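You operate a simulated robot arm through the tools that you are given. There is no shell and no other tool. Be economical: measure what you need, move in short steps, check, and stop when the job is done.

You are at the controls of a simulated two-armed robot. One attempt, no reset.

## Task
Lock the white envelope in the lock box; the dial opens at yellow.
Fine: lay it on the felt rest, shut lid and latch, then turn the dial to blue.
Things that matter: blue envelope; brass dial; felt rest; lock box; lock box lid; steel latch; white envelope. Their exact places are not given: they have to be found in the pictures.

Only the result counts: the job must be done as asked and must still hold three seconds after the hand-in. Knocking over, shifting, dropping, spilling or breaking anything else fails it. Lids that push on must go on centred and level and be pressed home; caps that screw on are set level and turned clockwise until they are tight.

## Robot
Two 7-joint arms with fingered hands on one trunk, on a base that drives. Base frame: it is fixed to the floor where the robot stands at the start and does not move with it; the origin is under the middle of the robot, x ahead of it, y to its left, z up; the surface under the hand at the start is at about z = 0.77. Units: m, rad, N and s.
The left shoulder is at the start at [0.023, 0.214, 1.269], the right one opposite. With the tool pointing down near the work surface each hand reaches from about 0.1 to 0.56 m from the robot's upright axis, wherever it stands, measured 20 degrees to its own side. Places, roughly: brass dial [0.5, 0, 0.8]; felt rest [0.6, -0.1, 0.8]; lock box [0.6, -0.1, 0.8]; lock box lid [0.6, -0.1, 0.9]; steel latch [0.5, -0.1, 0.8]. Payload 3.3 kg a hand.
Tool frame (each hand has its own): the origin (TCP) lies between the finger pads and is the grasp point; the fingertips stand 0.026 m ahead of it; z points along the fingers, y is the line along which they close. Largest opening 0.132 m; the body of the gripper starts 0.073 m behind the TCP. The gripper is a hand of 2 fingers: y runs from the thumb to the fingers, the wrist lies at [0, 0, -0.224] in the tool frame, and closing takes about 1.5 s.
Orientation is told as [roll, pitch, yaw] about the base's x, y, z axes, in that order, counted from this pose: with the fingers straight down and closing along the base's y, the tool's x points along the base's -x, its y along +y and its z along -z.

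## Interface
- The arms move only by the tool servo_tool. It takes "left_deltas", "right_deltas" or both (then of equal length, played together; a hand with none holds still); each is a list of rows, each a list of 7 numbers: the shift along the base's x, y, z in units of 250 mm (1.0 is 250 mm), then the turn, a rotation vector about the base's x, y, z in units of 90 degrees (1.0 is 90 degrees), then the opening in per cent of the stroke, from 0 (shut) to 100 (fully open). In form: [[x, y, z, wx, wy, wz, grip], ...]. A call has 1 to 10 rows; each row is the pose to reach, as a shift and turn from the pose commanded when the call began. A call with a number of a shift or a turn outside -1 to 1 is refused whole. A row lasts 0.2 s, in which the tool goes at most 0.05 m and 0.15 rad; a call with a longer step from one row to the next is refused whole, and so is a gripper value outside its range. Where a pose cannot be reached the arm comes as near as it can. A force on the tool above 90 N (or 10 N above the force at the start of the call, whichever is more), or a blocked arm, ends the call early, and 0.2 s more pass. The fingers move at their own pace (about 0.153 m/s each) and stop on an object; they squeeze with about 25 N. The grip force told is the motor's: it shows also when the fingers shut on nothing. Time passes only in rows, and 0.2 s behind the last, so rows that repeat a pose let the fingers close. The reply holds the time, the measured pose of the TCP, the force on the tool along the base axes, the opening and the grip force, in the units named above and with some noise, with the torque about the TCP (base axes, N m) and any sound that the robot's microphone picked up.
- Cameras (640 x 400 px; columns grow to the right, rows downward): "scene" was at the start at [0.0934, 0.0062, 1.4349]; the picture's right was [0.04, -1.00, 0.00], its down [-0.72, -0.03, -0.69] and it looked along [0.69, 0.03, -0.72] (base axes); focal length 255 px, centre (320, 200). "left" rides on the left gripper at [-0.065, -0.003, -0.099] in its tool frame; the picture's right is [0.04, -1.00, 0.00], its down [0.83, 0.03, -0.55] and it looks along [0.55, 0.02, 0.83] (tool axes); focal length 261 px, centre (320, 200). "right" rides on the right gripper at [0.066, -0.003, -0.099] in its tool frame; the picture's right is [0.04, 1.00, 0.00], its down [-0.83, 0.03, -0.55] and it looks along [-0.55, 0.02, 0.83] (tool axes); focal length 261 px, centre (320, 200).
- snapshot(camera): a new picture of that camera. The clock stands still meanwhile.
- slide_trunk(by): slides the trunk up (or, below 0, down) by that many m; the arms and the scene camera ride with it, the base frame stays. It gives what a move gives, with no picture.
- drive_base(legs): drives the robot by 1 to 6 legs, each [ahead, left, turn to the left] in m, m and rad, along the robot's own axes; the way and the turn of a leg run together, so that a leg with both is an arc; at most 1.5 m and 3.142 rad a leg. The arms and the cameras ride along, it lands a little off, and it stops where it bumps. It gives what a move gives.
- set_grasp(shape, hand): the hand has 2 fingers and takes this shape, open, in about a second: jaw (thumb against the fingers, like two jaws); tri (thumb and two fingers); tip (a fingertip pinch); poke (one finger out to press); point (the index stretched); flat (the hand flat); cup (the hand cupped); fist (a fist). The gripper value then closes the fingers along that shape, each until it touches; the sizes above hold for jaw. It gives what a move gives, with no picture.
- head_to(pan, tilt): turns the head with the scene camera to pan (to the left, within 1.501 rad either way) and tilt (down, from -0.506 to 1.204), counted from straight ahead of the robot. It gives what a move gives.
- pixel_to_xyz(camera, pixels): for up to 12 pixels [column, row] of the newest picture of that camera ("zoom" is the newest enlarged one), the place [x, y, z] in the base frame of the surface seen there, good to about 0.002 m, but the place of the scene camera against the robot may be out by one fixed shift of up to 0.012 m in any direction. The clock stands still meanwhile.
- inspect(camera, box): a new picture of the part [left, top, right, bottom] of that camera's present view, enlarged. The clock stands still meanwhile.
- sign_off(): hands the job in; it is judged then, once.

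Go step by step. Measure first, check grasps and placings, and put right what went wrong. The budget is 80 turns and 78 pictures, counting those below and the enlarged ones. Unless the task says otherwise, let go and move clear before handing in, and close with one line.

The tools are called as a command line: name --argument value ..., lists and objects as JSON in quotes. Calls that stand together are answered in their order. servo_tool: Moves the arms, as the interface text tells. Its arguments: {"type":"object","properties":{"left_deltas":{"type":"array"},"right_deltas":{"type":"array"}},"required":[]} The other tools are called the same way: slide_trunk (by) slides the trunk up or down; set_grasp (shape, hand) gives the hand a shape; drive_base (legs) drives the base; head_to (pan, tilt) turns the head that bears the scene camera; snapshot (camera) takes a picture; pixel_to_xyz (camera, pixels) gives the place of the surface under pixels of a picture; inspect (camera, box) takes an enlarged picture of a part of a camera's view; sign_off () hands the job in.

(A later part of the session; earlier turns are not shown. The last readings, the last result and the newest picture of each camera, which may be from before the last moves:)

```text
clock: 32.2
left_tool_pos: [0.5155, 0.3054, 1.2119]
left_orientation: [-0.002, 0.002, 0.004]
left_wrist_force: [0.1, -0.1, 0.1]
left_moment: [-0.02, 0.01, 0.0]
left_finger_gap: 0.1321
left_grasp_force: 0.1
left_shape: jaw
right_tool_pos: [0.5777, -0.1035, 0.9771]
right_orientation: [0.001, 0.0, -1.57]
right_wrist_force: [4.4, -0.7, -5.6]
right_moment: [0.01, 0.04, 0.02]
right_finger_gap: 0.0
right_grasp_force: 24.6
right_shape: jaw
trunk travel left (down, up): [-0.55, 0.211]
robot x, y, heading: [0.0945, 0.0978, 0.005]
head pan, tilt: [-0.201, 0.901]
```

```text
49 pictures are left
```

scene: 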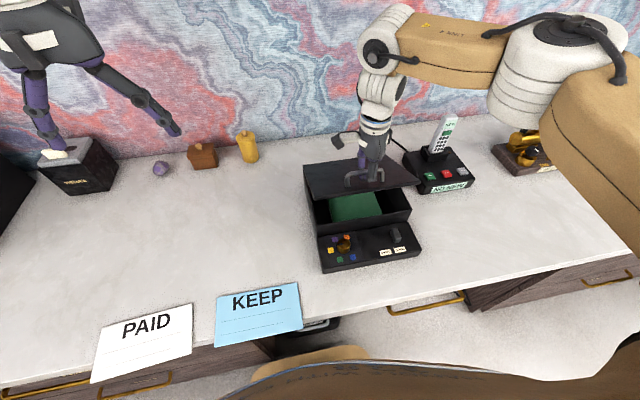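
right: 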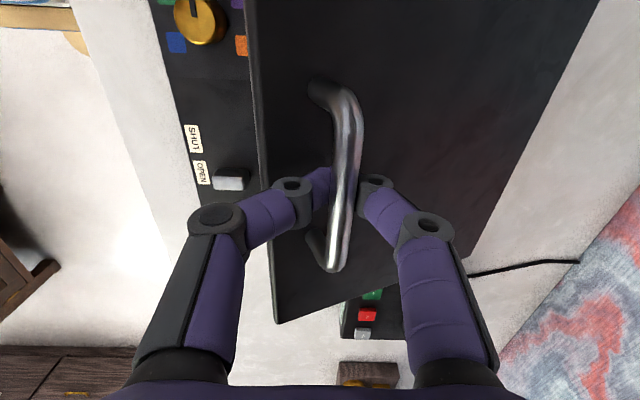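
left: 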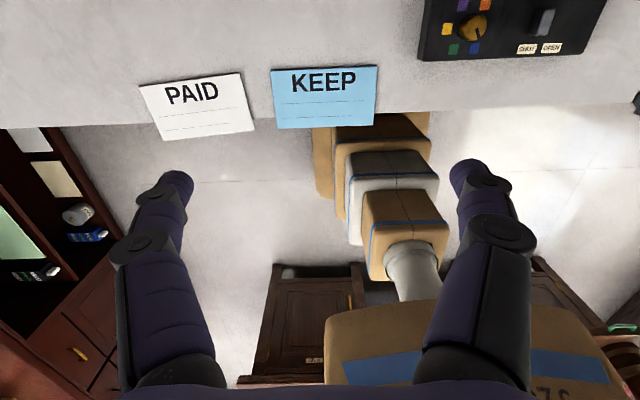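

The lid opens and the green felt is visible at (355,205). I'll continue along the arc to about 50°.

servo_tool --right_deltas '[[0.036, 0, 0.053, 0, 0, 0, 0], [0.076, 0, 0.103, 0, 0.03, 0, 0], [0.12, 0, 0.149, 0, 0.06, 0, 0], [0.168, 0, 0.192, 0, 0.09, 0, 0], [0.22, 0, 0.229, 0, 0.12, 0, 0], [0.275, 0, 0.262, 0, 0.15, 0, 0], [0.275, 0, 0.262, 0, 0.15, 0, 0]]'

snapshot --camera "scene"

snapshot --camera "right"

```text
clock: 33.8
left_tool_pos: [0.5188, 0.3047, 1.2111]
left_orientation: [0.002, 0.005, 0.002]
left_wrist_force: [-0.4, 0.1, -0.2]
left_moment: [-0.02, -0.02, 0.0]
left_finger_gap: 0.1318
left_grasp_force: 0.1
left_shape: jaw
right_tool_pos: [0.6031, -0.0988, 1.0114]
right_orientation: [-0.096, 0.001, -1.57]
right_wrist_force: [12.9, -6.7, -15.9]
right_moment: [-0.06, 0.14, -0.14]
right_finger_gap: 0.0
right_grasp_force: 25.1
right_shape: jaw
right hand out of reach, approached as far as the arm can: row 3, 4, 5, 6, 7
trunk travel left (down, up): [-0.55, 0.211]
robot x, y, heading: [0.0901, 0.0968, 0.001]
head pan, tilt: [-0.201, 0.901]
```

```text
48 pictures are left
```

scene: 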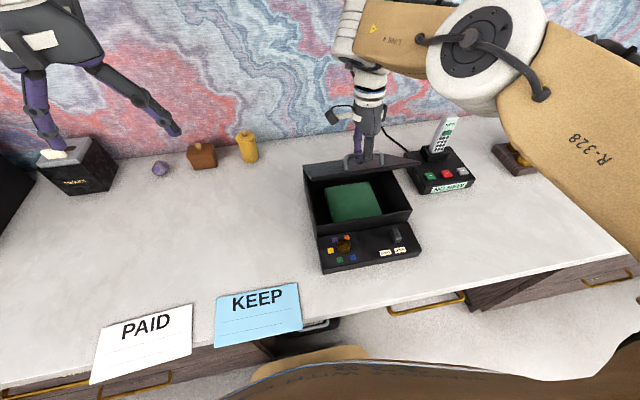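

```text
47 pictures are left
```

right: 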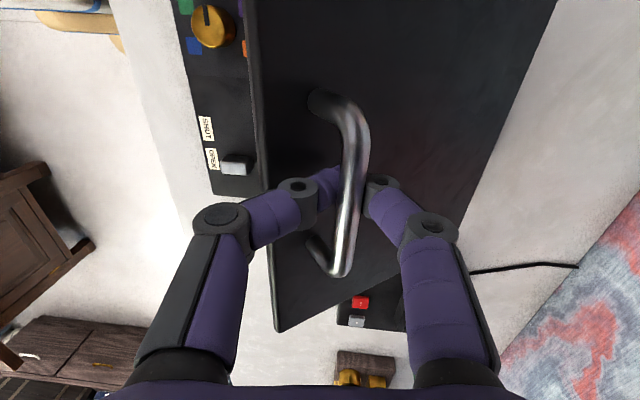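

The right arm is at its reach limit with the lid about 33° up. The right hand will hold it there while the left hand, pointing forward with fingers shut, pushes the lid the rest of the way, so I'll rotate the left hand forward now.

servo_tool --left_deltas '[[-0.03, -0.03, 0, 0, -0.09, 0, 0], [-0.06, -0.06, 0, 0, -0.18, 0, 0], [-0.09, -0.1, 0, 0, -0.27, 0, 0], [-0.12, -0.15, -0.05, 0, -0.36, 0, 0], [-0.15, -0.2, -0.1, 0, -0.45, 0, 0], [-0.18, -0.25, -0.15, 0, -0.54, 0, 0], [-0.21, -0.3, -0.2, 0, -0.63, 0, 0], [-0.24, -0.35, -0.25, 0, -0.72, 0, 0], [-0.27, -0.4, -0.3, 0, -0.81, 0, 0], [-0.27, -0.4, -0.35, 0, -0.9, 0, 0]]'

servo_tool --left_deltas '[[0, 0, -0.05, 0, -0.09, 0, 0], [0, 0, -0.1, 0, -0.1, 0, 0], [0, 0, -0.1, 0, -0.1, 0, 0]]'

snapshot --camera "left"

```text
clock: 35.5
left_tool_pos: [0.5011, 0.2509, 1.1877]
left_orientation: [-0.431, -1.011, 0.559]
left_wrist_force: [0.4, -0.4, -0.3]
left_moment: [0.0, 0.01, -0.03]
left_finger_gap: 0.0
left_grasp_force: 24.5
left_shape: jaw
left hand out of reach, approached as far as the arm can: row 7, 8
right_tool_pos: [0.6011, -0.0984, 1.0102]
right_orientation: [-0.096, 0.0, -1.572]
right_wrist_force: [11.1, -1.7, -14.7]
right_moment: [0.0, 0.13, -0.05]
right_finger_gap: 0.0
right_grasp_force: 25.1
right_shape: jaw
trunk travel left (down, up): [-0.55, 0.211]
robot x, y, heading: [0.0906, 0.1045, 0.004]
head pan, tilt: [-0.201, 0.901]
stopped in row 8 (left hand): the arm was blocked; the commanded pose is now the measured one
```

```text
clock: 36.3
left_tool_pos: [0.5174, 0.261, 1.1873]
left_orientation: [-0.763, -1.096, 0.895]
left_wrist_force: [0.0, 0.2, -0.7]
left_moment: [-0.01, 0.01, -0.02]
left_finger_gap: 0.0001
left_grasp_force: 25.1
left_shape: jaw
left hand out of reach, approached as far as the arm can: row 1, 2, 3
right_tool_pos: [0.6018, -0.0986, 1.0113]
right_orientation: [-0.094, -0.001, -1.572]
right_wrist_force: [13.3, -3.9, -15.8]
right_moment: [-0.04, 0.17, -0.06]
right_finger_gap: 0.0001
right_grasp_force: 25.0
right_shape: jaw
trunk travel left (down, up): [-0.55, 0.211]
robot x, y, heading: [0.0882, 0.1027, 0.003]
head pan, tilt: [-0.201, 0.901]
```

```text
46 pictures are left
```

left: 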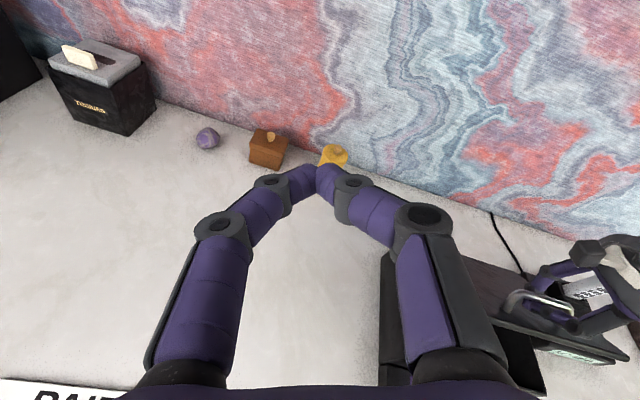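

The left arm can't point fully horizontal there, but a 45° tilt should be enough to push the lid's front edge. I'll set the left hand to 45° forward-down.

servo_tool --left_deltas '[[-0.03, -0.08, -0.07, 0.027, 0.056, -0.025, 0], [-0.06, -0.16, -0.14, 0.054, 0.112, -0.05, 0], [-0.09, -0.24, -0.2, 0.081, 0.168, -0.075, 0], [-0.12, -0.32, -0.27, 0.109, 0.225, -0.102, 0], [-0.124, -0.4, -0.33, 0.136, 0.282, -0.127, 0], [-0.124, -0.4, -0.33, 0.136, 0.282, -0.127, 0]]'

snapshot --camera "left"

```text
clock: 37.7
left_tool_pos: [0.4793, 0.1523, 1.0912]
left_orientation: [0.001, -0.782, -0.002]
left_wrist_force: [-0.3, 0.1, 0.3]
left_moment: [0.02, 0.0, -0.02]
left_finger_gap: 0.0
left_grasp_force: 24.8
left_shape: jaw
right_tool_pos: [0.6017, -0.0988, 1.0107]
right_orientation: [-0.097, 0.002, -1.572]
right_wrist_force: [12.0, -3.4, -15.1]
right_moment: [-0.05, 0.17, -0.06]
right_finger_gap: 0.0
right_grasp_force: 25.2
right_shape: jaw
trunk travel left (down, up): [-0.55, 0.211]
robot x, y, heading: [0.0883, 0.1021, 0.002]
head pan, tilt: [-0.201, 0.901]
```

```text
45 pictures are left
```

left: 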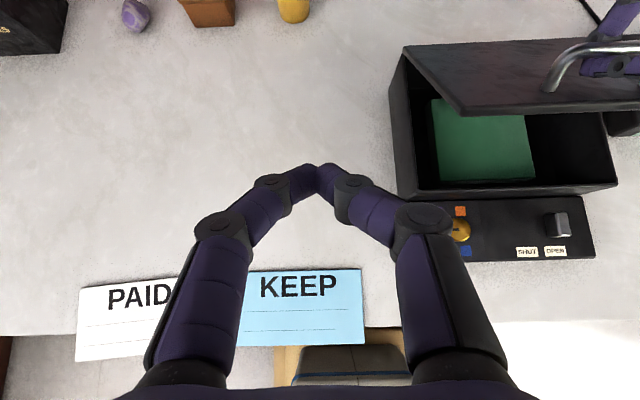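

The pose is exact. I'll measure the lid edge, box rim and felt from this picture.

pixel_to_xyz --camera "left" --pixels '[[460, 113], [404, 46], [600, 105], [415, 62], [440, 110], [527, 120], [440, 178], [534, 177], [412, 192], [612, 182], [392, 90], [545, 140]]'

```text
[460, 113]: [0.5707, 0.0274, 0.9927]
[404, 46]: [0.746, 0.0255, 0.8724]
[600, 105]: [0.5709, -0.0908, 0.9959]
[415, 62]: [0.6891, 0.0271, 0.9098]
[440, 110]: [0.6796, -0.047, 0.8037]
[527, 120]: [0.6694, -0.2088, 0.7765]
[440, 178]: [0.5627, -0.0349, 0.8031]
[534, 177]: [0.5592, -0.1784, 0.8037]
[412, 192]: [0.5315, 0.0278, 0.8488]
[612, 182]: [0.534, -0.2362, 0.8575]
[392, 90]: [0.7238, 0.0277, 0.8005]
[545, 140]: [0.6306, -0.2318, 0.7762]
```

The lid edge is at (0.571, z 0.994), the felt top at z 0.803 (x 0.56–0.69, y -0.035…-0.18), and the hinge near (0.735, 0.87). I'll bring the left fingers in front of and just under the left end of the lid edge (y≈0.01).

servo_tool --left_deltas '[[0, 0, -0.18, 0, 0, 0, 0], [0, 0, -0.36, 0, 0, 0, 0], [0, -0.1, -0.54, 0, 0, 0, 0], [0.05, -0.28, -0.54, 0, 0, 0, 0], [0.1, -0.46, -0.54, 0, 0, 0, 0], [0.15, -0.56, -0.54, 0, 0, 0, 0], [0.22, -0.57, -0.54, 0, 0, 0, 0], [0.22, -0.57, -0.54, 0, 0, 0, 0]]'

snapshot --camera "left"

snapshot --camera "scene"

```text
refused: row 3 steps farther than a row can; nothing moved
```

```text
44 pictures are left
```

left: 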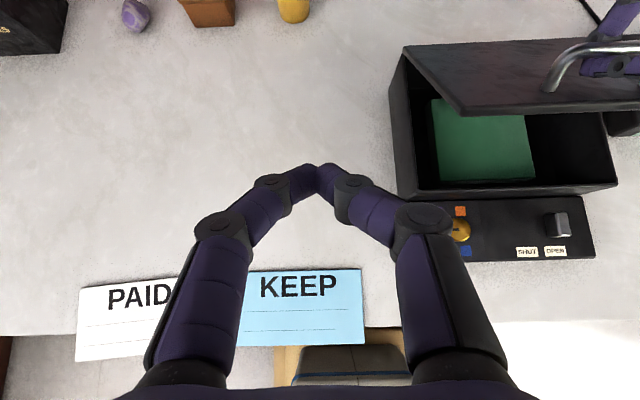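

```text
43 pictures are left
```

scene: 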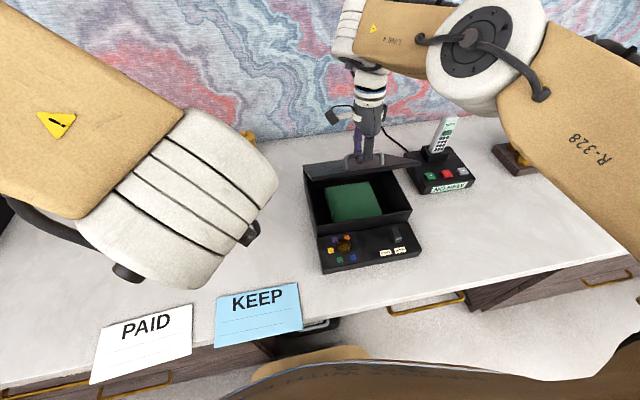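

One row's step was over 0.05 m, so the call was refused. I'll resend it with smaller steps.

servo_tool --left_deltas '[[0, 0, -0.18, 0, 0, 0, 0], [0, 0, -0.36, 0, 0, 0, 0], [0, -0.06, -0.54, 0, 0, 0, 0], [0.05, -0.22, -0.54, 0, 0, 0, 0], [0.1, -0.38, -0.54, 0, 0, 0, 0], [0.15, -0.52, -0.54, 0, 0, 0, 0], [0.22, -0.57, -0.54, 0, 0, 0, 0], [0.22, -0.57, -0.54, 0, 0, 0, 0]]'

snapshot --camera "left"

```text
clock: 39.7
left_tool_pos: [0.576, 0.075, 0.9425]
left_orientation: [0.078, -0.797, 0.048]
left_wrist_force: [-0.8, -0.4, -0.3]
left_moment: [0.0, -0.01, -0.01]
left_finger_gap: 0.0
left_grasp_force: 25.1
left_shape: jaw
left hand out of reach, approached as far as the arm can: row 5, 6
right_tool_pos: [0.6023, -0.0988, 1.0098]
right_orientation: [-0.097, -0.002, -1.569]
right_wrist_force: [10.5, -2.4, -14.0]
right_moment: [-0.07, 0.1, -0.03]
right_finger_gap: 0.0
right_grasp_force: 25.1
right_shape: jaw
trunk travel left (down, up): [-0.55, 0.211]
robot x, y, heading: [0.0901, 0.1006, -0.001]
head pan, tilt: [-0.201, 0.901]
stopped in row 8 (left hand): the arm was blocked; the commanded pose is now the measured one
```

```text
42 pictures are left
```

left: 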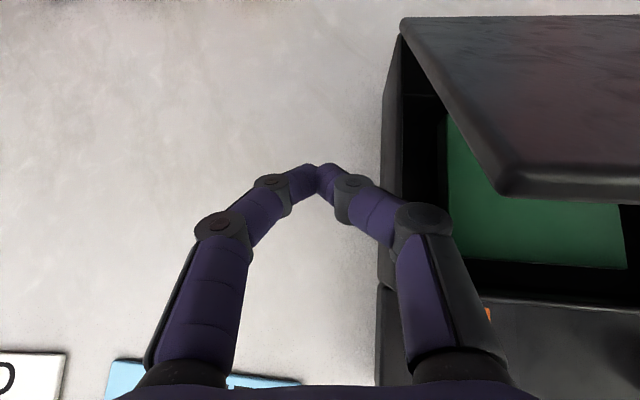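

The left arm blocked at y=0.075 with zero yaw. Yawing the hand inward by 45° keeps its wrist further left, so I'll do that while moving to the lid edge.

servo_tool --left_deltas '[[-0.06, 0, 0.03, 0, 0, -0.09, 0], [-0.12, 0, 0.03, 0, 0, -0.18, 0], [-0.15, 0, 0.03, 0, 0, -0.27, 0], [-0.15, -0.05, 0.03, 0, 0, -0.36, 0], [-0.15, -0.1, 0.03, 0, 0, -0.45, 0], [-0.15, -0.18, 0.03, 0, 0, -0.5, 0], [-0.14, -0.26, 0.03, 0, 0, -0.5, 0], [-0.14, -0.26, 0.03, 0, 0, -0.5, 0]]'

snapshot --camera "left"

snapshot --camera "scene"

```text
clock: 41.5
left_tool_pos: [0.5401, 0.006, 0.9495]
left_orientation: [0.073, -0.796, -0.74]
left_wrist_force: [-0.1, -0.3, 0.0]
left_moment: [-0.03, -0.02, 0.01]
left_finger_gap: 0.0001
left_grasp_force: 25.7
left_shape: jaw
right_tool_pos: [0.6019, -0.0982, 1.0109]
right_orientation: [-0.096, 0.001, -1.571]
right_wrist_force: [11.4, -2.7, -15.2]
right_moment: [-0.03, 0.17, -0.07]
right_finger_gap: 0.0
right_grasp_force: 24.7
right_shape: jaw
trunk travel left (down, up): [-0.55, 0.211]
robot x, y, heading: [0.0922, 0.0995, 0.002]
head pan, tilt: [-0.201, 0.901]
```

```text
41 pictures are left
```

left: 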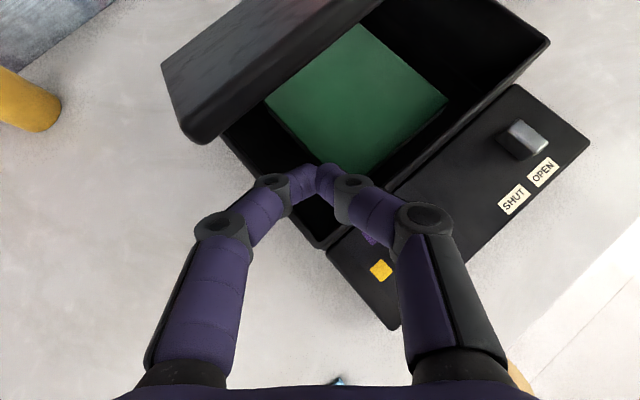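

```text
40 pictures are left
```

scene: 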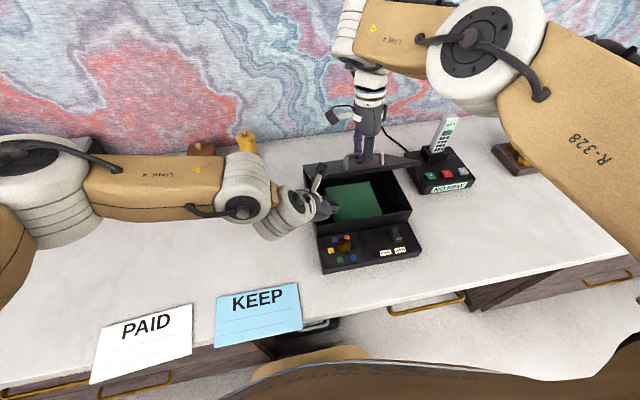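

The left fingers are in front of and under the lid edge. I'll move them up and forward into contact, lifting a couple of degrees.

servo_tool --left_deltas '[[0.04, 0, 0.07, 0, 0, 0, 0], [0.08, 0, 0.14, 0, 0, 0, 0], [0.1, 0, 0.17, 0, 0, 0, 0], [0.118, 0, 0.195, 0, 0, 0, 0], [0.118, 0, 0.195, 0, 0, 0, 0]]'

snapshot --camera "left"

inspect --camera "scene" --box '[260, 110, 460, 235]'

```text
clock: 42.7
left_tool_pos: [0.5664, 0.0093, 0.9945]
left_orientation: [0.067, -0.786, -0.741]
left_wrist_force: [-14.0, 0.6, -39.1]
left_moment: [-0.75, 0.51, 0.29]
left_finger_gap: 0.0
left_grasp_force: 25.6
left_shape: jaw
right_tool_pos: [0.6048, -0.0969, 1.0142]
right_orientation: [-0.088, -0.002, -1.569]
right_wrist_force: [33.2, 0.0, 28.7]
right_moment: [-0.02, -0.88, -0.05]
right_finger_gap: 0.0015
right_grasp_force: 24.9
right_shape: jaw
trunk travel left (down, up): [-0.55, 0.211]
robot x, y, heading: [0.0923, 0.0998, 0.004]
head pan, tilt: [-0.201, 0.901]
```

```text
39 pictures are left
```

left: 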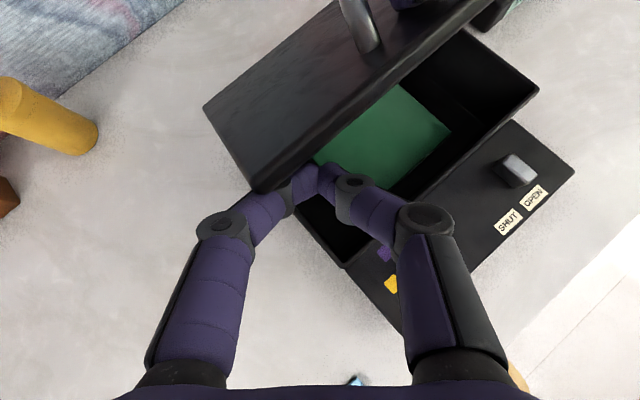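

```text
3.20 times, centred on (360, 172) of scene
```

zoom: 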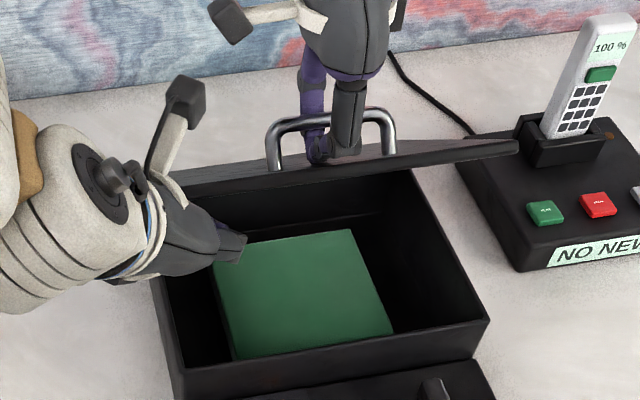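

The left hand now carries the lid (39 N) and the right is unloaded, pressing up. I'll open the right fingers slightly and lift that hand clear.

servo_tool --right_deltas '[[-0.16, 0, -0.11, 0, -0.07, 0, 0], [-0.16, 0, -0.11, 0, -0.07, 0, 20], [-0.16, 0, -0.11, 0, -0.07, 0, 20], [-0.16, 0, -0.11, 0, -0.07, 0, 20]]'

snapshot --camera "right"

```text
clock: 43.1
left_tool_pos: [0.5508, 0.0133, 0.9777]
left_orientation: [0.065, -0.741, -0.754]
left_wrist_force: [-21.0, 16.5, -26.1]
left_moment: [-0.45, 0.38, 0.55]
left_finger_gap: 0.0001
left_grasp_force: 24.8
left_shape: jaw
right_tool_pos: [0.5897, -0.1296, 0.9996]
right_orientation: [-0.055, -0.063, -1.611]
right_wrist_force: [31.3, -3.2, 26.0]
right_moment: [-0.03, -1.4, -0.09]
right_finger_gap: 0.0011
right_grasp_force: 24.4
right_shape: jaw
trunk travel left (down, up): [-0.55, 0.211]
robot x, y, heading: [0.092, 0.1005, -0.0]
head pan, tilt: [-0.201, 0.901]
stopped in row 1 (right hand): the force on the tool passed its limit at 110 N (the readings are from after the stop); the commanded pose is now the measured one
```

```text
37 pictures are left
```

right: 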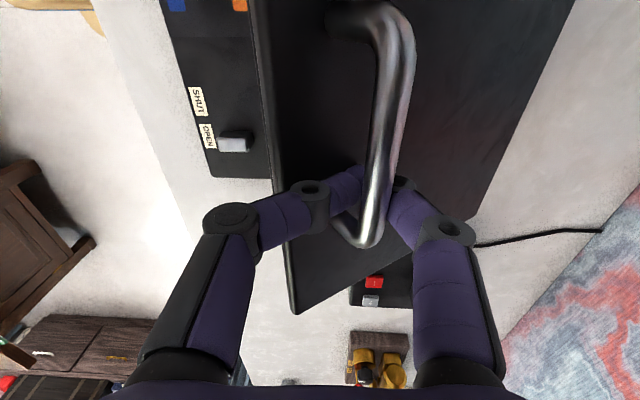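

The right command frame was actually the measured pose, so it pushed the lid down slightly; it's now reset to (0.590,-0.130,1.000). I'll just open in place and then lift.

servo_tool --right_deltas '[[0, 0, 0, 0, 0, 0, 20], [0, 0, 0, 0, 0, 0, 20], [0, 0, 0.06, 0, 0, 0, 20], [0, 0, 0.14, 0, 0, 0, 20], [0, 0, 0.24, 0, 0, 0, 20], [-0.04, 0, 0.34, 0, 0, 0, 20], [-0.04, 0, 0.34, 0, 0, 0, 20]]'

snapshot --camera "right"

snapshot --camera "scene"

```text
clock: 44.7
left_tool_pos: [0.5559, 0.0095, 0.9858]
left_orientation: [0.062, -0.762, -0.75]
left_wrist_force: [-0.1, 0.2, -1.0]
left_moment: [-0.02, 0.04, -0.01]
left_finger_gap: 0.0
left_grasp_force: 25.1
left_shape: jaw
right_tool_pos: [0.5741, -0.1299, 1.0814]
right_orientation: [-0.075, -0.062, -1.613]
right_wrist_force: [-0.2, -0.5, 0.6]
right_moment: [-0.01, 0.0, 0.02]
right_finger_gap: 0.0035
right_grasp_force: 25.0
right_shape: jaw
trunk travel left (down, up): [-0.55, 0.211]
robot x, y, heading: [0.0907, 0.098, 0.004]
head pan, tilt: [-0.201, 0.901]
```

```text
36 pictures are left
```

right: 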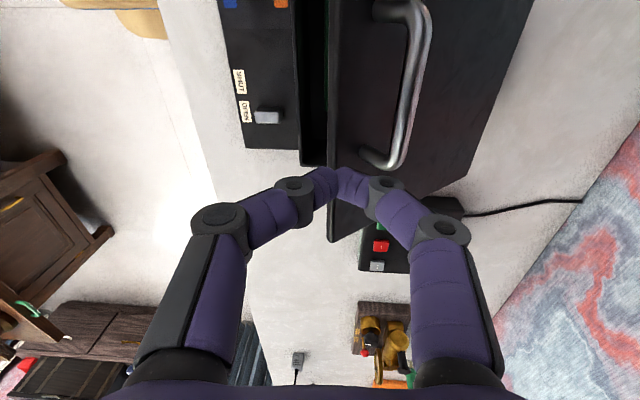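

```text
35 pictures are left
```

scene: 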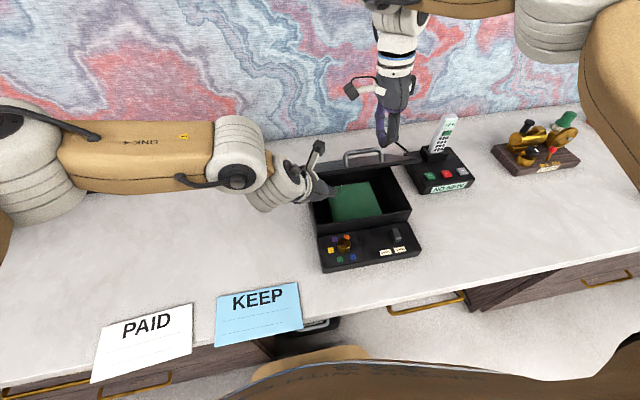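

The left wrist force is about 0, so the lid stays up by hinge friction. I'll push it further along the arc with the left hand and back the right hand away.

servo_tool --left_deltas '[[0.04, 0, 0.045, 0, 0, 0, 0], [0.08, 0, 0.09, 0, 0, 0, 0], [0.125, 0, 0.125, 0, 0, 0, 0], [0.168, 0, 0.156, 0, 0, 0, 0], [0.21, 0, 0.19, 0, 0, 0, 0], [0.26, 0, 0.22, 0, 0, 0, 0], [0.33, 0, 0.255, 0, 0, 0, 0], [0.394, 0, 0.284, 0, 0, 0, 0], [0.394, 0, 0.284, 0, 0, 0, 0]]' --right_deltas '[[-0.05, -0.03, 0.05, 0, 0, 0, 50], [-0.1, -0.06, 0.1, 0, 0, 0, 50], [-0.15, -0.1, 0.15, 0, 0, 0, 50], [-0.2, -0.15, 0.2, 0, 0, 0, 50], [-0.25, -0.2, 0.2, 0, 0, 0, 50], [-0.3, -0.25, 0.2, 0, 0, 0, 50], [-0.35, -0.3, 0.2, 0, 0, 0, 50], [-0.4, -0.3, 0.2, 0, 0, 0, 50], [-0.4, -0.3, 0.2, 0, 0, 0, 50]]'

snapshot --camera "scene"

snapshot --camera "left"

```text
clock: 46.7
left_tool_pos: [0.6548, 0.009, 1.0563]
left_orientation: [0.063, -0.759, -0.748]
left_wrist_force: [-0.5, 0.8, 0.0]
left_moment: [0.0, 0.01, -0.02]
left_finger_gap: 0.0001
left_grasp_force: 25.0
left_shape: jaw
right_tool_pos: [0.4726, -0.2059, 1.1297]
right_orientation: [-0.074, -0.06, -1.613]
right_wrist_force: [0.2, -0.3, -0.7]
right_moment: [-0.03, 0.01, -0.01]
right_finger_gap: 0.0652
right_grasp_force: 0.2
right_shape: jaw
trunk travel left (down, up): [-0.55, 0.211]
robot x, y, heading: [0.0918, 0.0964, 0.002]
head pan, tilt: [-0.201, 0.901]
```

```text
34 pictures are left
```

scene: 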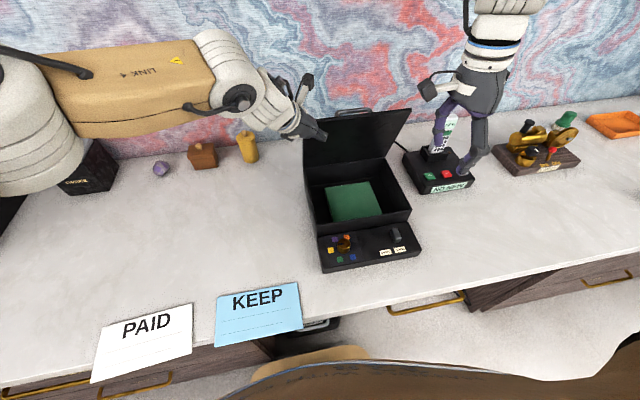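

```text
33 pictures are left
```

left: 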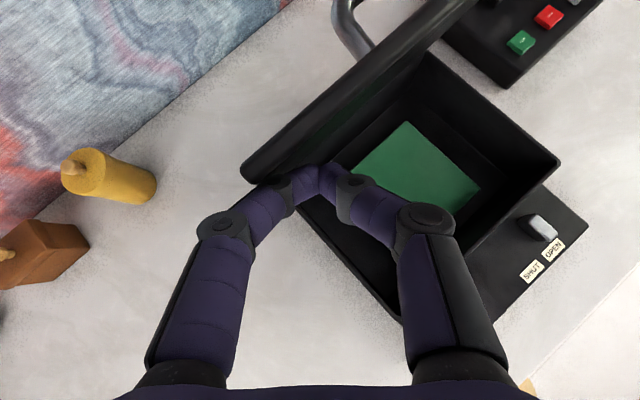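

The lid is at about 70° and holds by itself. I'll push it about 12° more, then retract the left hand.

servo_tool --left_deltas '[[0.05, 0, 0.02, 0, 0, 0, 0], [0.1, 0, 0.033, 0, 0, 0, 0], [0.15, 0, 0.04, 0, 0, 0, 0], [0.15, 0, 0.04, 0, 0, 0, 0], [0.05, 0, 0.06, 0, 0, 0, 0], [-0.1, 0.05, 0.1, 0, 0, 0, 0], [-0.25, 0.1, 0.15, 0, 0, 0, 0], [-0.4, 0.2, 0.2, 0, 0, 0, 0], [-0.55, 0.3, 0.22, 0, 0, 0, 30], [-0.7, 0.4, 0.25, 0, 0, 0, 30]]'

snapshot --camera "scene"

```text
clock: 48.9
left_tool_pos: [0.4774, 0.109, 1.1188]
left_orientation: [0.064, -0.762, -0.75]
left_wrist_force: [-0.4, -0.2, -0.3]
left_moment: [0.01, 0.01, -0.02]
left_finger_gap: 0.0393
left_grasp_force: 0.1
left_shape: jaw
right_tool_pos: [0.4726, -0.2069, 1.1302]
right_orientation: [-0.073, -0.062, -1.612]
right_wrist_force: [0.1, -0.1, 0.5]
right_moment: [-0.02, 0.0, -0.05]
right_finger_gap: 0.0652
right_grasp_force: 0.1
right_shape: jaw
trunk travel left (down, up): [-0.55, 0.211]
robot x, y, heading: [0.0907, 0.0988, 0.001]
head pan, tilt: [-0.201, 0.901]
```

```text
32 pictures are left
```

scene: 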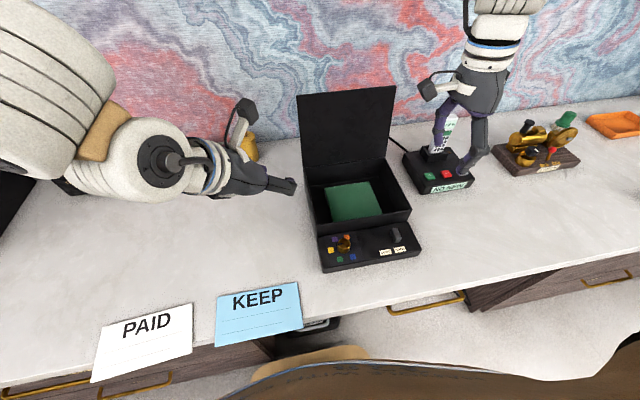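

The lid stands open near 90°. Next I'll back the base away and lower the trunk so the left hand can approach the overhanging PAID envelope horizontally.

drive_base --legs '[[-0.5, 0.1, 0]]'

slide_trunk --by -0.25

head_to --pan 0.2 --tilt 0.6

snapshot --camera "scene"

```text
clock: 51.9
left_tool_pos: [-0.0284, 0.2078, 1.1188]
left_orientation: [0.065, -0.761, -0.747]
left_wrist_force: [-0.3, 0.6, -0.2]
left_moment: [0.0, -0.01, 0.01]
left_finger_gap: 0.0393
left_grasp_force: 0.1
left_shape: jaw
right_tool_pos: [-0.0303, -0.1086, 1.1302]
right_orientation: [-0.074, -0.061, -1.607]
right_wrist_force: [-0.5, -0.4, 0.2]
right_moment: [0.0, -0.01, -0.01]
right_finger_gap: 0.0653
right_grasp_force: 0.2
right_shape: jaw
trunk travel left (down, up): [-0.55, 0.211]
robot x, y, heading: [-0.4118, 0.1991, 0.011]
head pan, tilt: [-0.201, 0.901]
```

```text
clock: 54.5
left_tool_pos: [-0.0265, 0.2088, 0.8682]
left_orientation: [0.065, -0.759, -0.747]
left_wrist_force: [0.6, -0.2, -0.1]
left_moment: [0.01, -0.01, 0.03]
left_finger_gap: 0.0395
left_grasp_force: 0.1
left_shape: jaw
right_tool_pos: [-0.0296, -0.1069, 0.8792]
right_orientation: [-0.071, -0.061, -1.607]
right_wrist_force: [0.6, 0.4, 0.5]
right_moment: [0.03, 0.04, 0.01]
right_finger_gap: 0.0654
right_grasp_force: 0.1
right_shape: jaw
trunk travel left (down, up): [-0.3, 0.461]
robot x, y, heading: [-0.4157, 0.2004, 0.01]
head pan, tilt: [-0.201, 0.901]
```

```text
clock: 55.3
left_tool_pos: [-0.0268, 0.2072, 0.8682]
left_orientation: [0.063, -0.76, -0.748]
left_wrist_force: [0.2, 0.0, 1.0]
left_moment: [0.0, 0.0, -0.02]
left_finger_gap: 0.0393
left_grasp_force: 0.1
left_shape: jaw
right_tool_pos: [-0.0292, -0.1069, 0.8802]
right_orientation: [-0.075, -0.062, -1.61]
right_wrist_force: [1.1, -0.3, -0.1]
right_moment: [0.0, 0.0, -0.02]
right_finger_gap: 0.0653
right_grasp_force: 0.0
right_shape: jaw
trunk travel left (down, up): [-0.3, 0.461]
robot x, y, heading: [-0.4087, 0.1998, 0.007]
head pan, tilt: [0.201, 0.6]
```

```text
31 pictures are left
```

scene: 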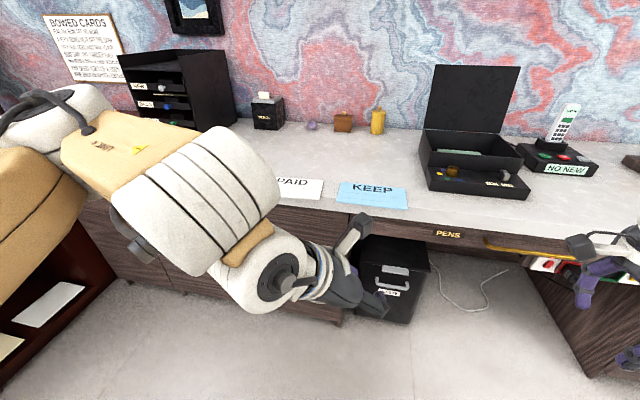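

The left hand is over the clear floor. I'll rotate it to point forward with the fingers closing vertically and bring it in front of the PAID envelope at y≈0.44.

servo_tool --left_deltas '[[0.09, 0.09, 0.0, 0.067, -0.063, -0.005, 30], [0.18, 0.18, 0.0, 0.134, -0.127, -0.01, 30], [0.27, 0.27, 0.0, 0.2, -0.19, -0.015, 30], [0.36, 0.36, -0.03, 0.268, -0.253, -0.02, 30], [0.45, 0.45, -0.06, 0.335, -0.316, -0.026, 30], [0.54, 0.54, -0.1, 0.4, -0.38, -0.031, 30], [0.63, 0.63, -0.13, 0.468, -0.443, -0.036, 30], [0.72, 0.72, -0.16, 0.535, -0.506, -0.041, 30], [0.81, 0.81, -0.18, 0.6, -0.569, -0.046, 30], [0.9, 0.9, -0.2, 0.667, -0.632, -0.051, 30]]'

servo_tool --left_deltas '[[0, 0, 0, 0.039, -0.035, -0.003, 30], [0, 0, 0, 0.039, -0.035, -0.003, 30]]'

snapshot --camera "left"

snapshot --camera "scene"

```text
clock: 57.5
left_tool_pos: [0.1727, 0.4173, 0.8515]
left_orientation: [1.465, -0.111, -1.544]
left_wrist_force: [-0.6, -0.7, -0.1]
left_moment: [-0.01, 0.02, 0.01]
left_finger_gap: 0.0397
left_grasp_force: 0.1
left_shape: jaw
left hand out of reach, approached as far as the arm can: row 9, 10
right_tool_pos: [-0.0317, -0.1098, 0.8791]
right_orientation: [-0.073, -0.058, -1.61]
right_wrist_force: [0.3, -0.8, 0.8]
right_moment: [0.07, -0.02, 0.0]
right_finger_gap: 0.0655
right_grasp_force: 0.1
right_shape: jaw
trunk travel left (down, up): [-0.3, 0.461]
robot x, y, heading: [-0.4138, 0.1969, 0.005]
head pan, tilt: [0.201, 0.6]
```

```text
clock: 58.1
left_tool_pos: [0.1731, 0.4181, 0.849]
left_orientation: [1.519, -0.055, -1.553]
left_wrist_force: [-0.4, 0.8, -0.7]
left_moment: [0.02, 0.0, -0.04]
left_finger_gap: 0.0394
left_grasp_force: 0.0
left_shape: jaw
right_tool_pos: [-0.0288, -0.1065, 0.8786]
right_orientation: [-0.076, -0.062, -1.609]
right_wrist_force: [0.3, -0.9, -0.7]
right_moment: [0.01, -0.01, 0.0]
right_finger_gap: 0.0654
right_grasp_force: 0.1
right_shape: jaw
trunk travel left (down, up): [-0.3, 0.461]
robot x, y, heading: [-0.41, 0.1982, 0.009]
head pan, tilt: [0.201, 0.6]
```

```text
30 pictures are left
```

left: 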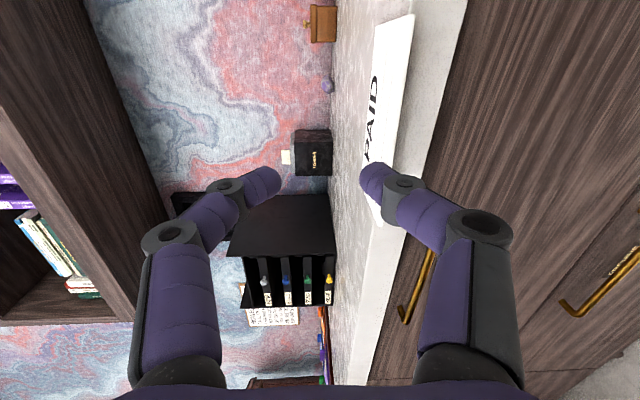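

```text
29 pictures are left
```

scene: 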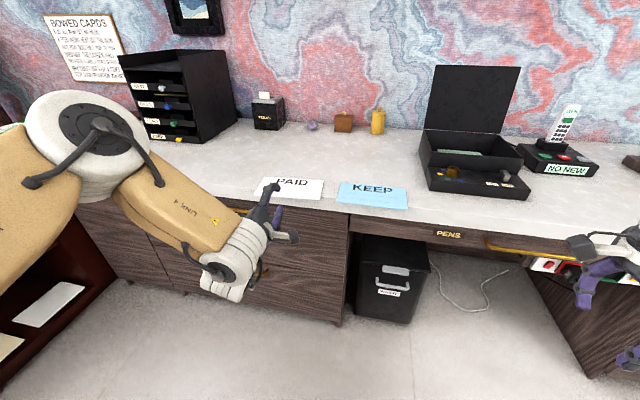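

The hand points forward with its fingers vertical. I'll measure the envelope and the table edge in the left picture.

pixel_to_xyz --camera "left" --pixels '[[411, 20], [406, 60], [402, 95], [397, 130], [381, 222], [380, 28], [372, 212], [390, 100], [425, 130], [428, 130], [436, 100], [400, 215]]'

inspect --camera "left" --box '[340, 0, 480, 240]'

```text
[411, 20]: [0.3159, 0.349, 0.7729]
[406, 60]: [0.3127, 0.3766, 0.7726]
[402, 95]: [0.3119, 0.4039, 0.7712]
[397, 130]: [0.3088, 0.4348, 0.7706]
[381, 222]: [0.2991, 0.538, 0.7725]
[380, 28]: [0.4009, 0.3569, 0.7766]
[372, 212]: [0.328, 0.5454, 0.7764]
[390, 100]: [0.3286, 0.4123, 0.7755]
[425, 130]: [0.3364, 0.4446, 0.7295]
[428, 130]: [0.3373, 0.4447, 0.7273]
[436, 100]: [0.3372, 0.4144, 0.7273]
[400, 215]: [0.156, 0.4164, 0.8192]
```

```text
1.67 times, centred on (410, 120) of left
```

zoom: 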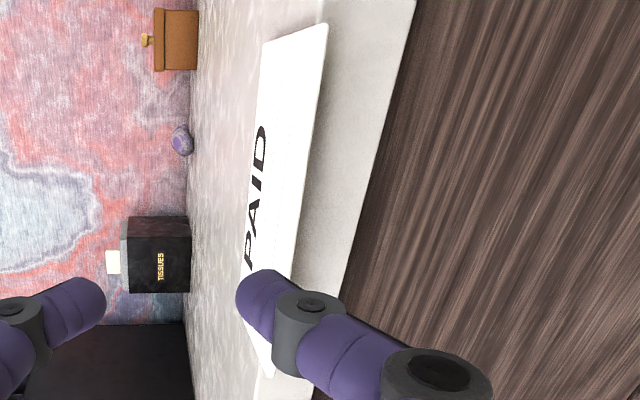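

The envelope's front edge runs from (0.316,0.345) to (0.299,0.54), z 0.770–0.776, with the table edge at x=0.337. I'll align yaw by 5°, drop to z 0.773 and go forward to TCP x≈0.304 with the fingers open around the overhang.

servo_tool --left_deltas '[[0.05, 0.02, -0.1, 0.012, -0.011, 0.015, 40], [0.12, 0.04, -0.2, 0.024, -0.022, 0.03, 40], [0.2, 0.06, -0.304, 0.035, -0.033, 0.044, 40], [0.3, 0.08, -0.304, 0.035, -0.033, 0.044, 40], [0.3, 0.08, -0.304, 0.035, -0.033, 0.044, 40]]'

snapshot --camera "left"

```text
clock: 59.3
left_tool_pos: [0.1986, 0.408, 0.791]
left_orientation: [1.574, -0.001, -1.487]
left_wrist_force: [-0.7, -0.7, -0.2]
left_moment: [0.02, -0.01, 0.01]
left_finger_gap: 0.0525
left_grasp_force: 0.1
left_shape: jaw
left hand out of reach, approached as far as the arm can: row 2, 3, 4, 5
right_tool_pos: [-0.0296, -0.1068, 0.8789]
right_orientation: [-0.076, -0.061, -1.609]
right_wrist_force: [0.9, -0.5, -0.1]
right_moment: [-0.02, -0.01, 0.0]
right_finger_gap: 0.0652
right_grasp_force: 0.1
right_shape: jaw
trunk travel left (down, up): [-0.3, 0.461]
robot x, y, heading: [-0.4144, 0.2016, 0.002]
head pan, tilt: [0.201, 0.6]
```

```text
27 pictures are left
```

left: 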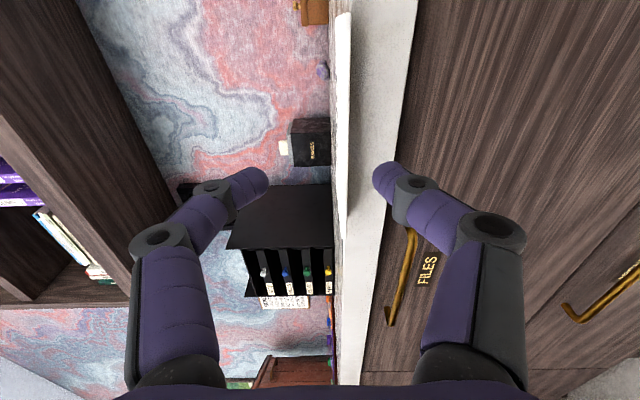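

The arm is at its reach limit at x=0.199. I'll drive the base forward 0.06 and left 0.03 for margin, staying short of the envelope.

drive_base --legs '[[0.06, 0.03, 0]]'

slide_trunk --by -0.018

```text
clock: 60.3
left_tool_pos: [0.258, 0.4421, 0.7937]
left_orientation: [1.572, -0.003, -1.481]
left_wrist_force: [0.0, -0.1, -0.4]
left_moment: [0.03, 0.03, 0.0]
left_finger_gap: 0.053
left_grasp_force: 0.3
left_shape: jaw
right_tool_pos: [0.0324, -0.0754, 0.8794]
right_orientation: [-0.074, -0.063, -1.605]
right_wrist_force: [-0.5, 0.0, -0.1]
right_moment: [-0.02, 0.0, 0.0]
right_finger_gap: 0.0657
right_grasp_force: 0.1
right_shape: jaw
trunk travel left (down, up): [-0.3, 0.461]
robot x, y, heading: [-0.3544, 0.2328, 0.012]
head pan, tilt: [0.201, 0.6]
```

```text
clock: 61.0
left_tool_pos: [0.2566, 0.4422, 0.7765]
left_orientation: [1.576, -0.003, -1.482]
left_wrist_force: [-0.1, -0.2, -0.1]
left_moment: [0.0, 0.0, -0.01]
left_finger_gap: 0.0527
left_grasp_force: 0.0
left_shape: jaw
right_tool_pos: [0.032, -0.0765, 0.8615]
right_orientation: [-0.073, -0.062, -1.604]
right_wrist_force: [0.6, 0.4, 0.8]
right_moment: [0.01, 0.03, -0.01]
right_finger_gap: 0.0655
right_grasp_force: 0.0
right_shape: jaw
trunk travel left (down, up): [-0.282, 0.479]
robot x, y, heading: [-0.3537, 0.2305, 0.014]
head pan, tilt: [0.201, 0.6]
```

The hand is now at (0.257,0.442,0.777), aligned with the overhang. I'll drive 0.046 forward, which puts the tips at about x=0.329, short of the table edge.

slide_trunk --by -0.003

drive_base --legs '[[0.046, 0, 0]]'

snapshot --camera "left"

```text
clock: 61.5
left_tool_pos: [0.2576, 0.442, 0.7721]
left_orientation: [1.574, -0.003, -1.482]
left_wrist_force: [1.1, 0.0, 0.3]
left_moment: [-0.01, 0.04, -0.01]
left_finger_gap: 0.0528
left_grasp_force: 0.1
left_shape: jaw
right_tool_pos: [0.0321, -0.0764, 0.8581]
right_orientation: [-0.074, -0.061, -1.605]
right_wrist_force: [0.2, 0.0, 0.2]
right_moment: [0.03, -0.04, -0.01]
right_finger_gap: 0.0655
right_grasp_force: 0.0
right_shape: jaw
trunk travel left (down, up): [-0.279, 0.482]
robot x, y, heading: [-0.3522, 0.2301, 0.013]
head pan, tilt: [0.201, 0.6]
```

```text
clock: 62.4
left_tool_pos: [0.3039, 0.4429, 0.7722]
left_orientation: [1.573, 0.0, -1.482]
left_wrist_force: [-0.4, 0.4, 0.2]
left_moment: [0.0, 0.0, 0.01]
left_finger_gap: 0.0526
left_grasp_force: 0.1
left_shape: jaw
right_tool_pos: [0.0784, -0.0755, 0.8582]
right_orientation: [-0.074, -0.06, -1.604]
right_wrist_force: [0.2, 0.4, -0.1]
right_moment: [0.01, 0.01, 0.02]
right_finger_gap: 0.0655
right_grasp_force: 0.1
right_shape: jaw
trunk travel left (down, up): [-0.279, 0.482]
robot x, y, heading: [-0.3087, 0.2299, 0.008]
head pan, tilt: [0.201, 0.6]
```

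```text
26 pictures are left
```

left: 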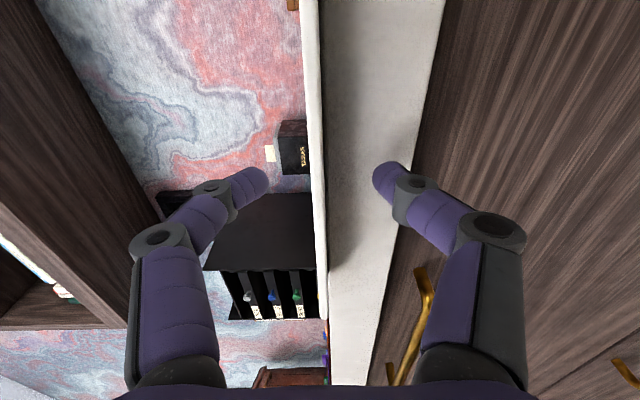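

The envelope lies edge-on between the fingers. I'll close on it.

servo_tool --left_deltas '[[0, 0, 0, 0, 0, 0, 20], [0, 0, 0, 0, 0, 0, 5], [0, 0, 0, 0, 0, 0, 0], [0, 0, 0, 0, 0, 0, 0], [0, 0, 0, 0, 0, 0, 0]]'

snapshot --camera "left"

```text
clock: 63.6
left_tool_pos: [0.3043, 0.4409, 0.7727]
left_orientation: [1.574, -0.002, -1.482]
left_wrist_force: [0.5, 1.3, -0.3]
left_moment: [0.01, -0.03, 0.0]
left_finger_gap: 0.0003
left_grasp_force: 25.1
left_shape: jaw
right_tool_pos: [0.0789, -0.0732, 0.8589]
right_orientation: [-0.076, -0.061, -1.604]
right_wrist_force: [-0.4, 0.5, 1.0]
right_moment: [0.0, 0.03, -0.03]
right_finger_gap: 0.0652
right_grasp_force: 0.0
right_shape: jaw
trunk travel left (down, up): [-0.279, 0.482]
robot x, y, heading: [-0.3086, 0.2272, 0.005]
head pan, tilt: [0.201, 0.6]
```

```text
25 pictures are left
```

left: 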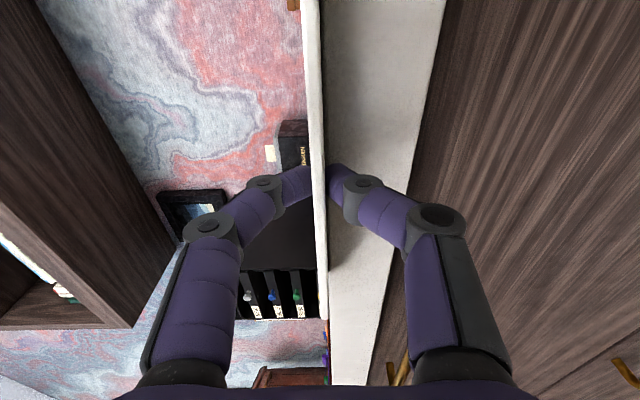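

It grips (25 N, the pads shut on the sheet). I'll lift with the trunk and check.

slide_trunk --by 0.06

snapshot --camera "scene"

snapshot --camera "left"

```text
clock: 64.6
left_tool_pos: [0.3036, 0.4431, 0.8335]
left_orientation: [1.577, -0.003, -1.476]
left_wrist_force: [-0.9, 0.4, -1.2]
left_moment: [0.03, 0.05, -0.03]
left_finger_gap: 0.0007
left_grasp_force: 25.2
left_shape: jaw
right_tool_pos: [0.0784, -0.0741, 0.9173]
right_orientation: [-0.075, -0.06, -1.604]
right_wrist_force: [-0.6, -1.0, -0.5]
right_moment: [-0.06, 0.01, 0.0]
right_finger_gap: 0.0654
right_grasp_force: 0.1
right_shape: jaw
trunk travel left (down, up): [-0.339, 0.422]
robot x, y, heading: [-0.3114, 0.2325, 0.016]
head pan, tilt: [0.201, 0.6]
```

```text
24 pictures are left
```

scene: 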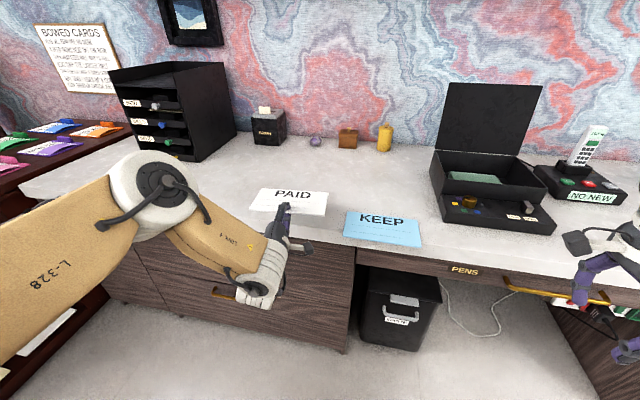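

```text
23 pictures are left
```

left: 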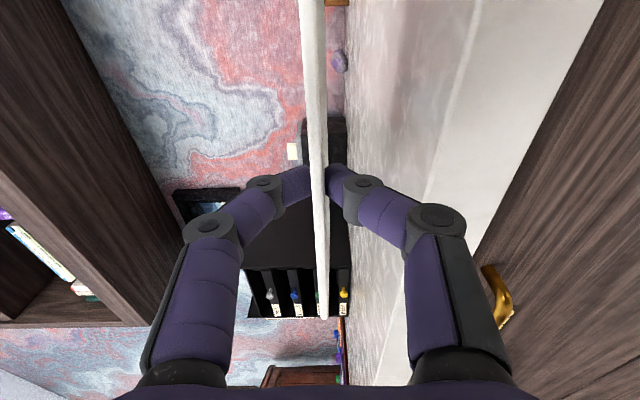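

The envelope is held level and lifted off. I'll raise the trunk and drive right to line up with the box, staying back from the open lid.

slide_trunk --by 0.22

drive_base --legs '[[0, -0.55, 0], [0.17, 0, 0]]'

servo_tool --left_deltas '[[0, 0, 0, 0, 0.083, -0.01, 0], [0, 0, 0, 0, 0.166, -0.02, 0], [0, 0, 0, 0, 0.25, -0.03, 0], [0, 0, 0, 0, 0.333, -0.04, 0], [0, 0, 0, 0, 0.416, -0.05, 0], [0, 0, 0, 0, 0.5, -0.06, 0], [0, 0, 0, 0, 0.5, -0.06, 0]]'

snapshot --camera "left"

snapshot --camera "scene"

```text
clock: 66.9
left_tool_pos: [0.3023, 0.4417, 1.0857]
left_orientation: [1.625, -0.008, -1.471]
left_wrist_force: [-0.6, 0.1, -1.3]
left_moment: [0.01, 0.01, -0.02]
left_finger_gap: 0.0009
left_grasp_force: 24.4
left_shape: jaw
right_tool_pos: [0.0784, -0.0758, 1.139]
right_orientation: [-0.074, -0.061, -1.603]
right_wrist_force: [-0.3, -0.1, -0.7]
right_moment: [-0.01, 0.03, 0.01]
right_finger_gap: 0.0655
right_grasp_force: 0.0
right_shape: jaw
trunk travel left (down, up): [-0.559, 0.202]
robot x, y, heading: [-0.3081, 0.2309, 0.008]
head pan, tilt: [0.201, 0.6]
```

```text
clock: 71.2
left_tool_pos: [0.4854, -0.1097, 1.0849]
left_orientation: [1.624, -0.008, -1.47]
left_wrist_force: [0.6, 0.4, -0.7]
left_moment: [-0.02, 0.02, 0.0]
left_finger_gap: 0.0004
left_grasp_force: 25.2
left_shape: jaw
right_tool_pos: [0.2626, -0.6282, 1.137]
right_orientation: [-0.074, -0.062, -1.601]
right_wrist_force: [0.3, 0.6, 0.1]
right_moment: [0.02, -0.01, 0.02]
right_finger_gap: 0.0655
right_grasp_force: 0.0
right_shape: jaw
trunk travel left (down, up): [-0.559, 0.202]
robot x, y, heading: [-0.1227, -0.3263, 0.013]
head pan, tilt: [0.201, 0.6]
```

```text
clock: 72.8
left_tool_pos: [0.4229, -0.1605, 1.0872]
left_orientation: [0.841, 0.033, -1.573]
left_wrist_force: [-0.3, -0.6, -0.3]
left_moment: [0.02, 0.03, 0.02]
left_finger_gap: 0.0005
left_grasp_force: 25.3
left_shape: jaw
left hand out of reach, approached as far as the arm can: row 2, 3, 4, 5, 6, 7
right_tool_pos: [0.2625, -0.6277, 1.1385]
right_orientation: [-0.075, -0.062, -1.6]
right_wrist_force: [0.5, 0.4, -0.5]
right_moment: [0.02, -0.01, 0.03]
right_finger_gap: 0.0654
right_grasp_force: 0.0
right_shape: jaw
trunk travel left (down, up): [-0.559, 0.202]
robot x, y, heading: [-0.1251, -0.3291, 0.018]
head pan, tilt: [0.201, 0.6]
```

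```text
22 pictures are left
```

left: 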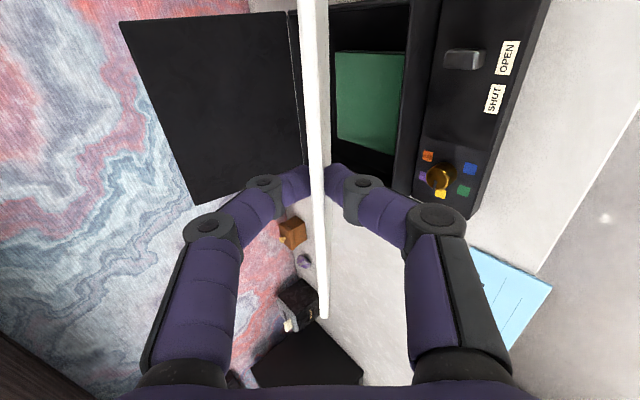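

```text
21 pictures are left
```

scene: 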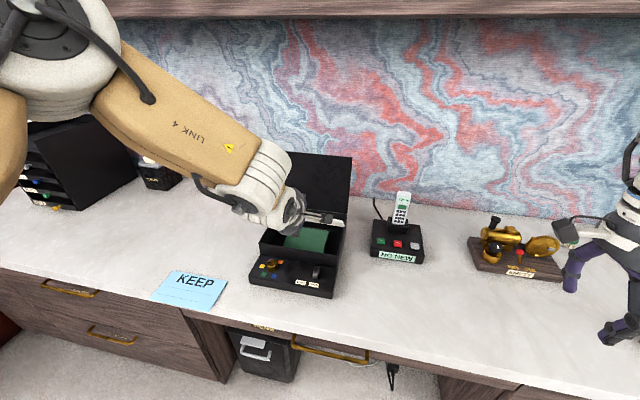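

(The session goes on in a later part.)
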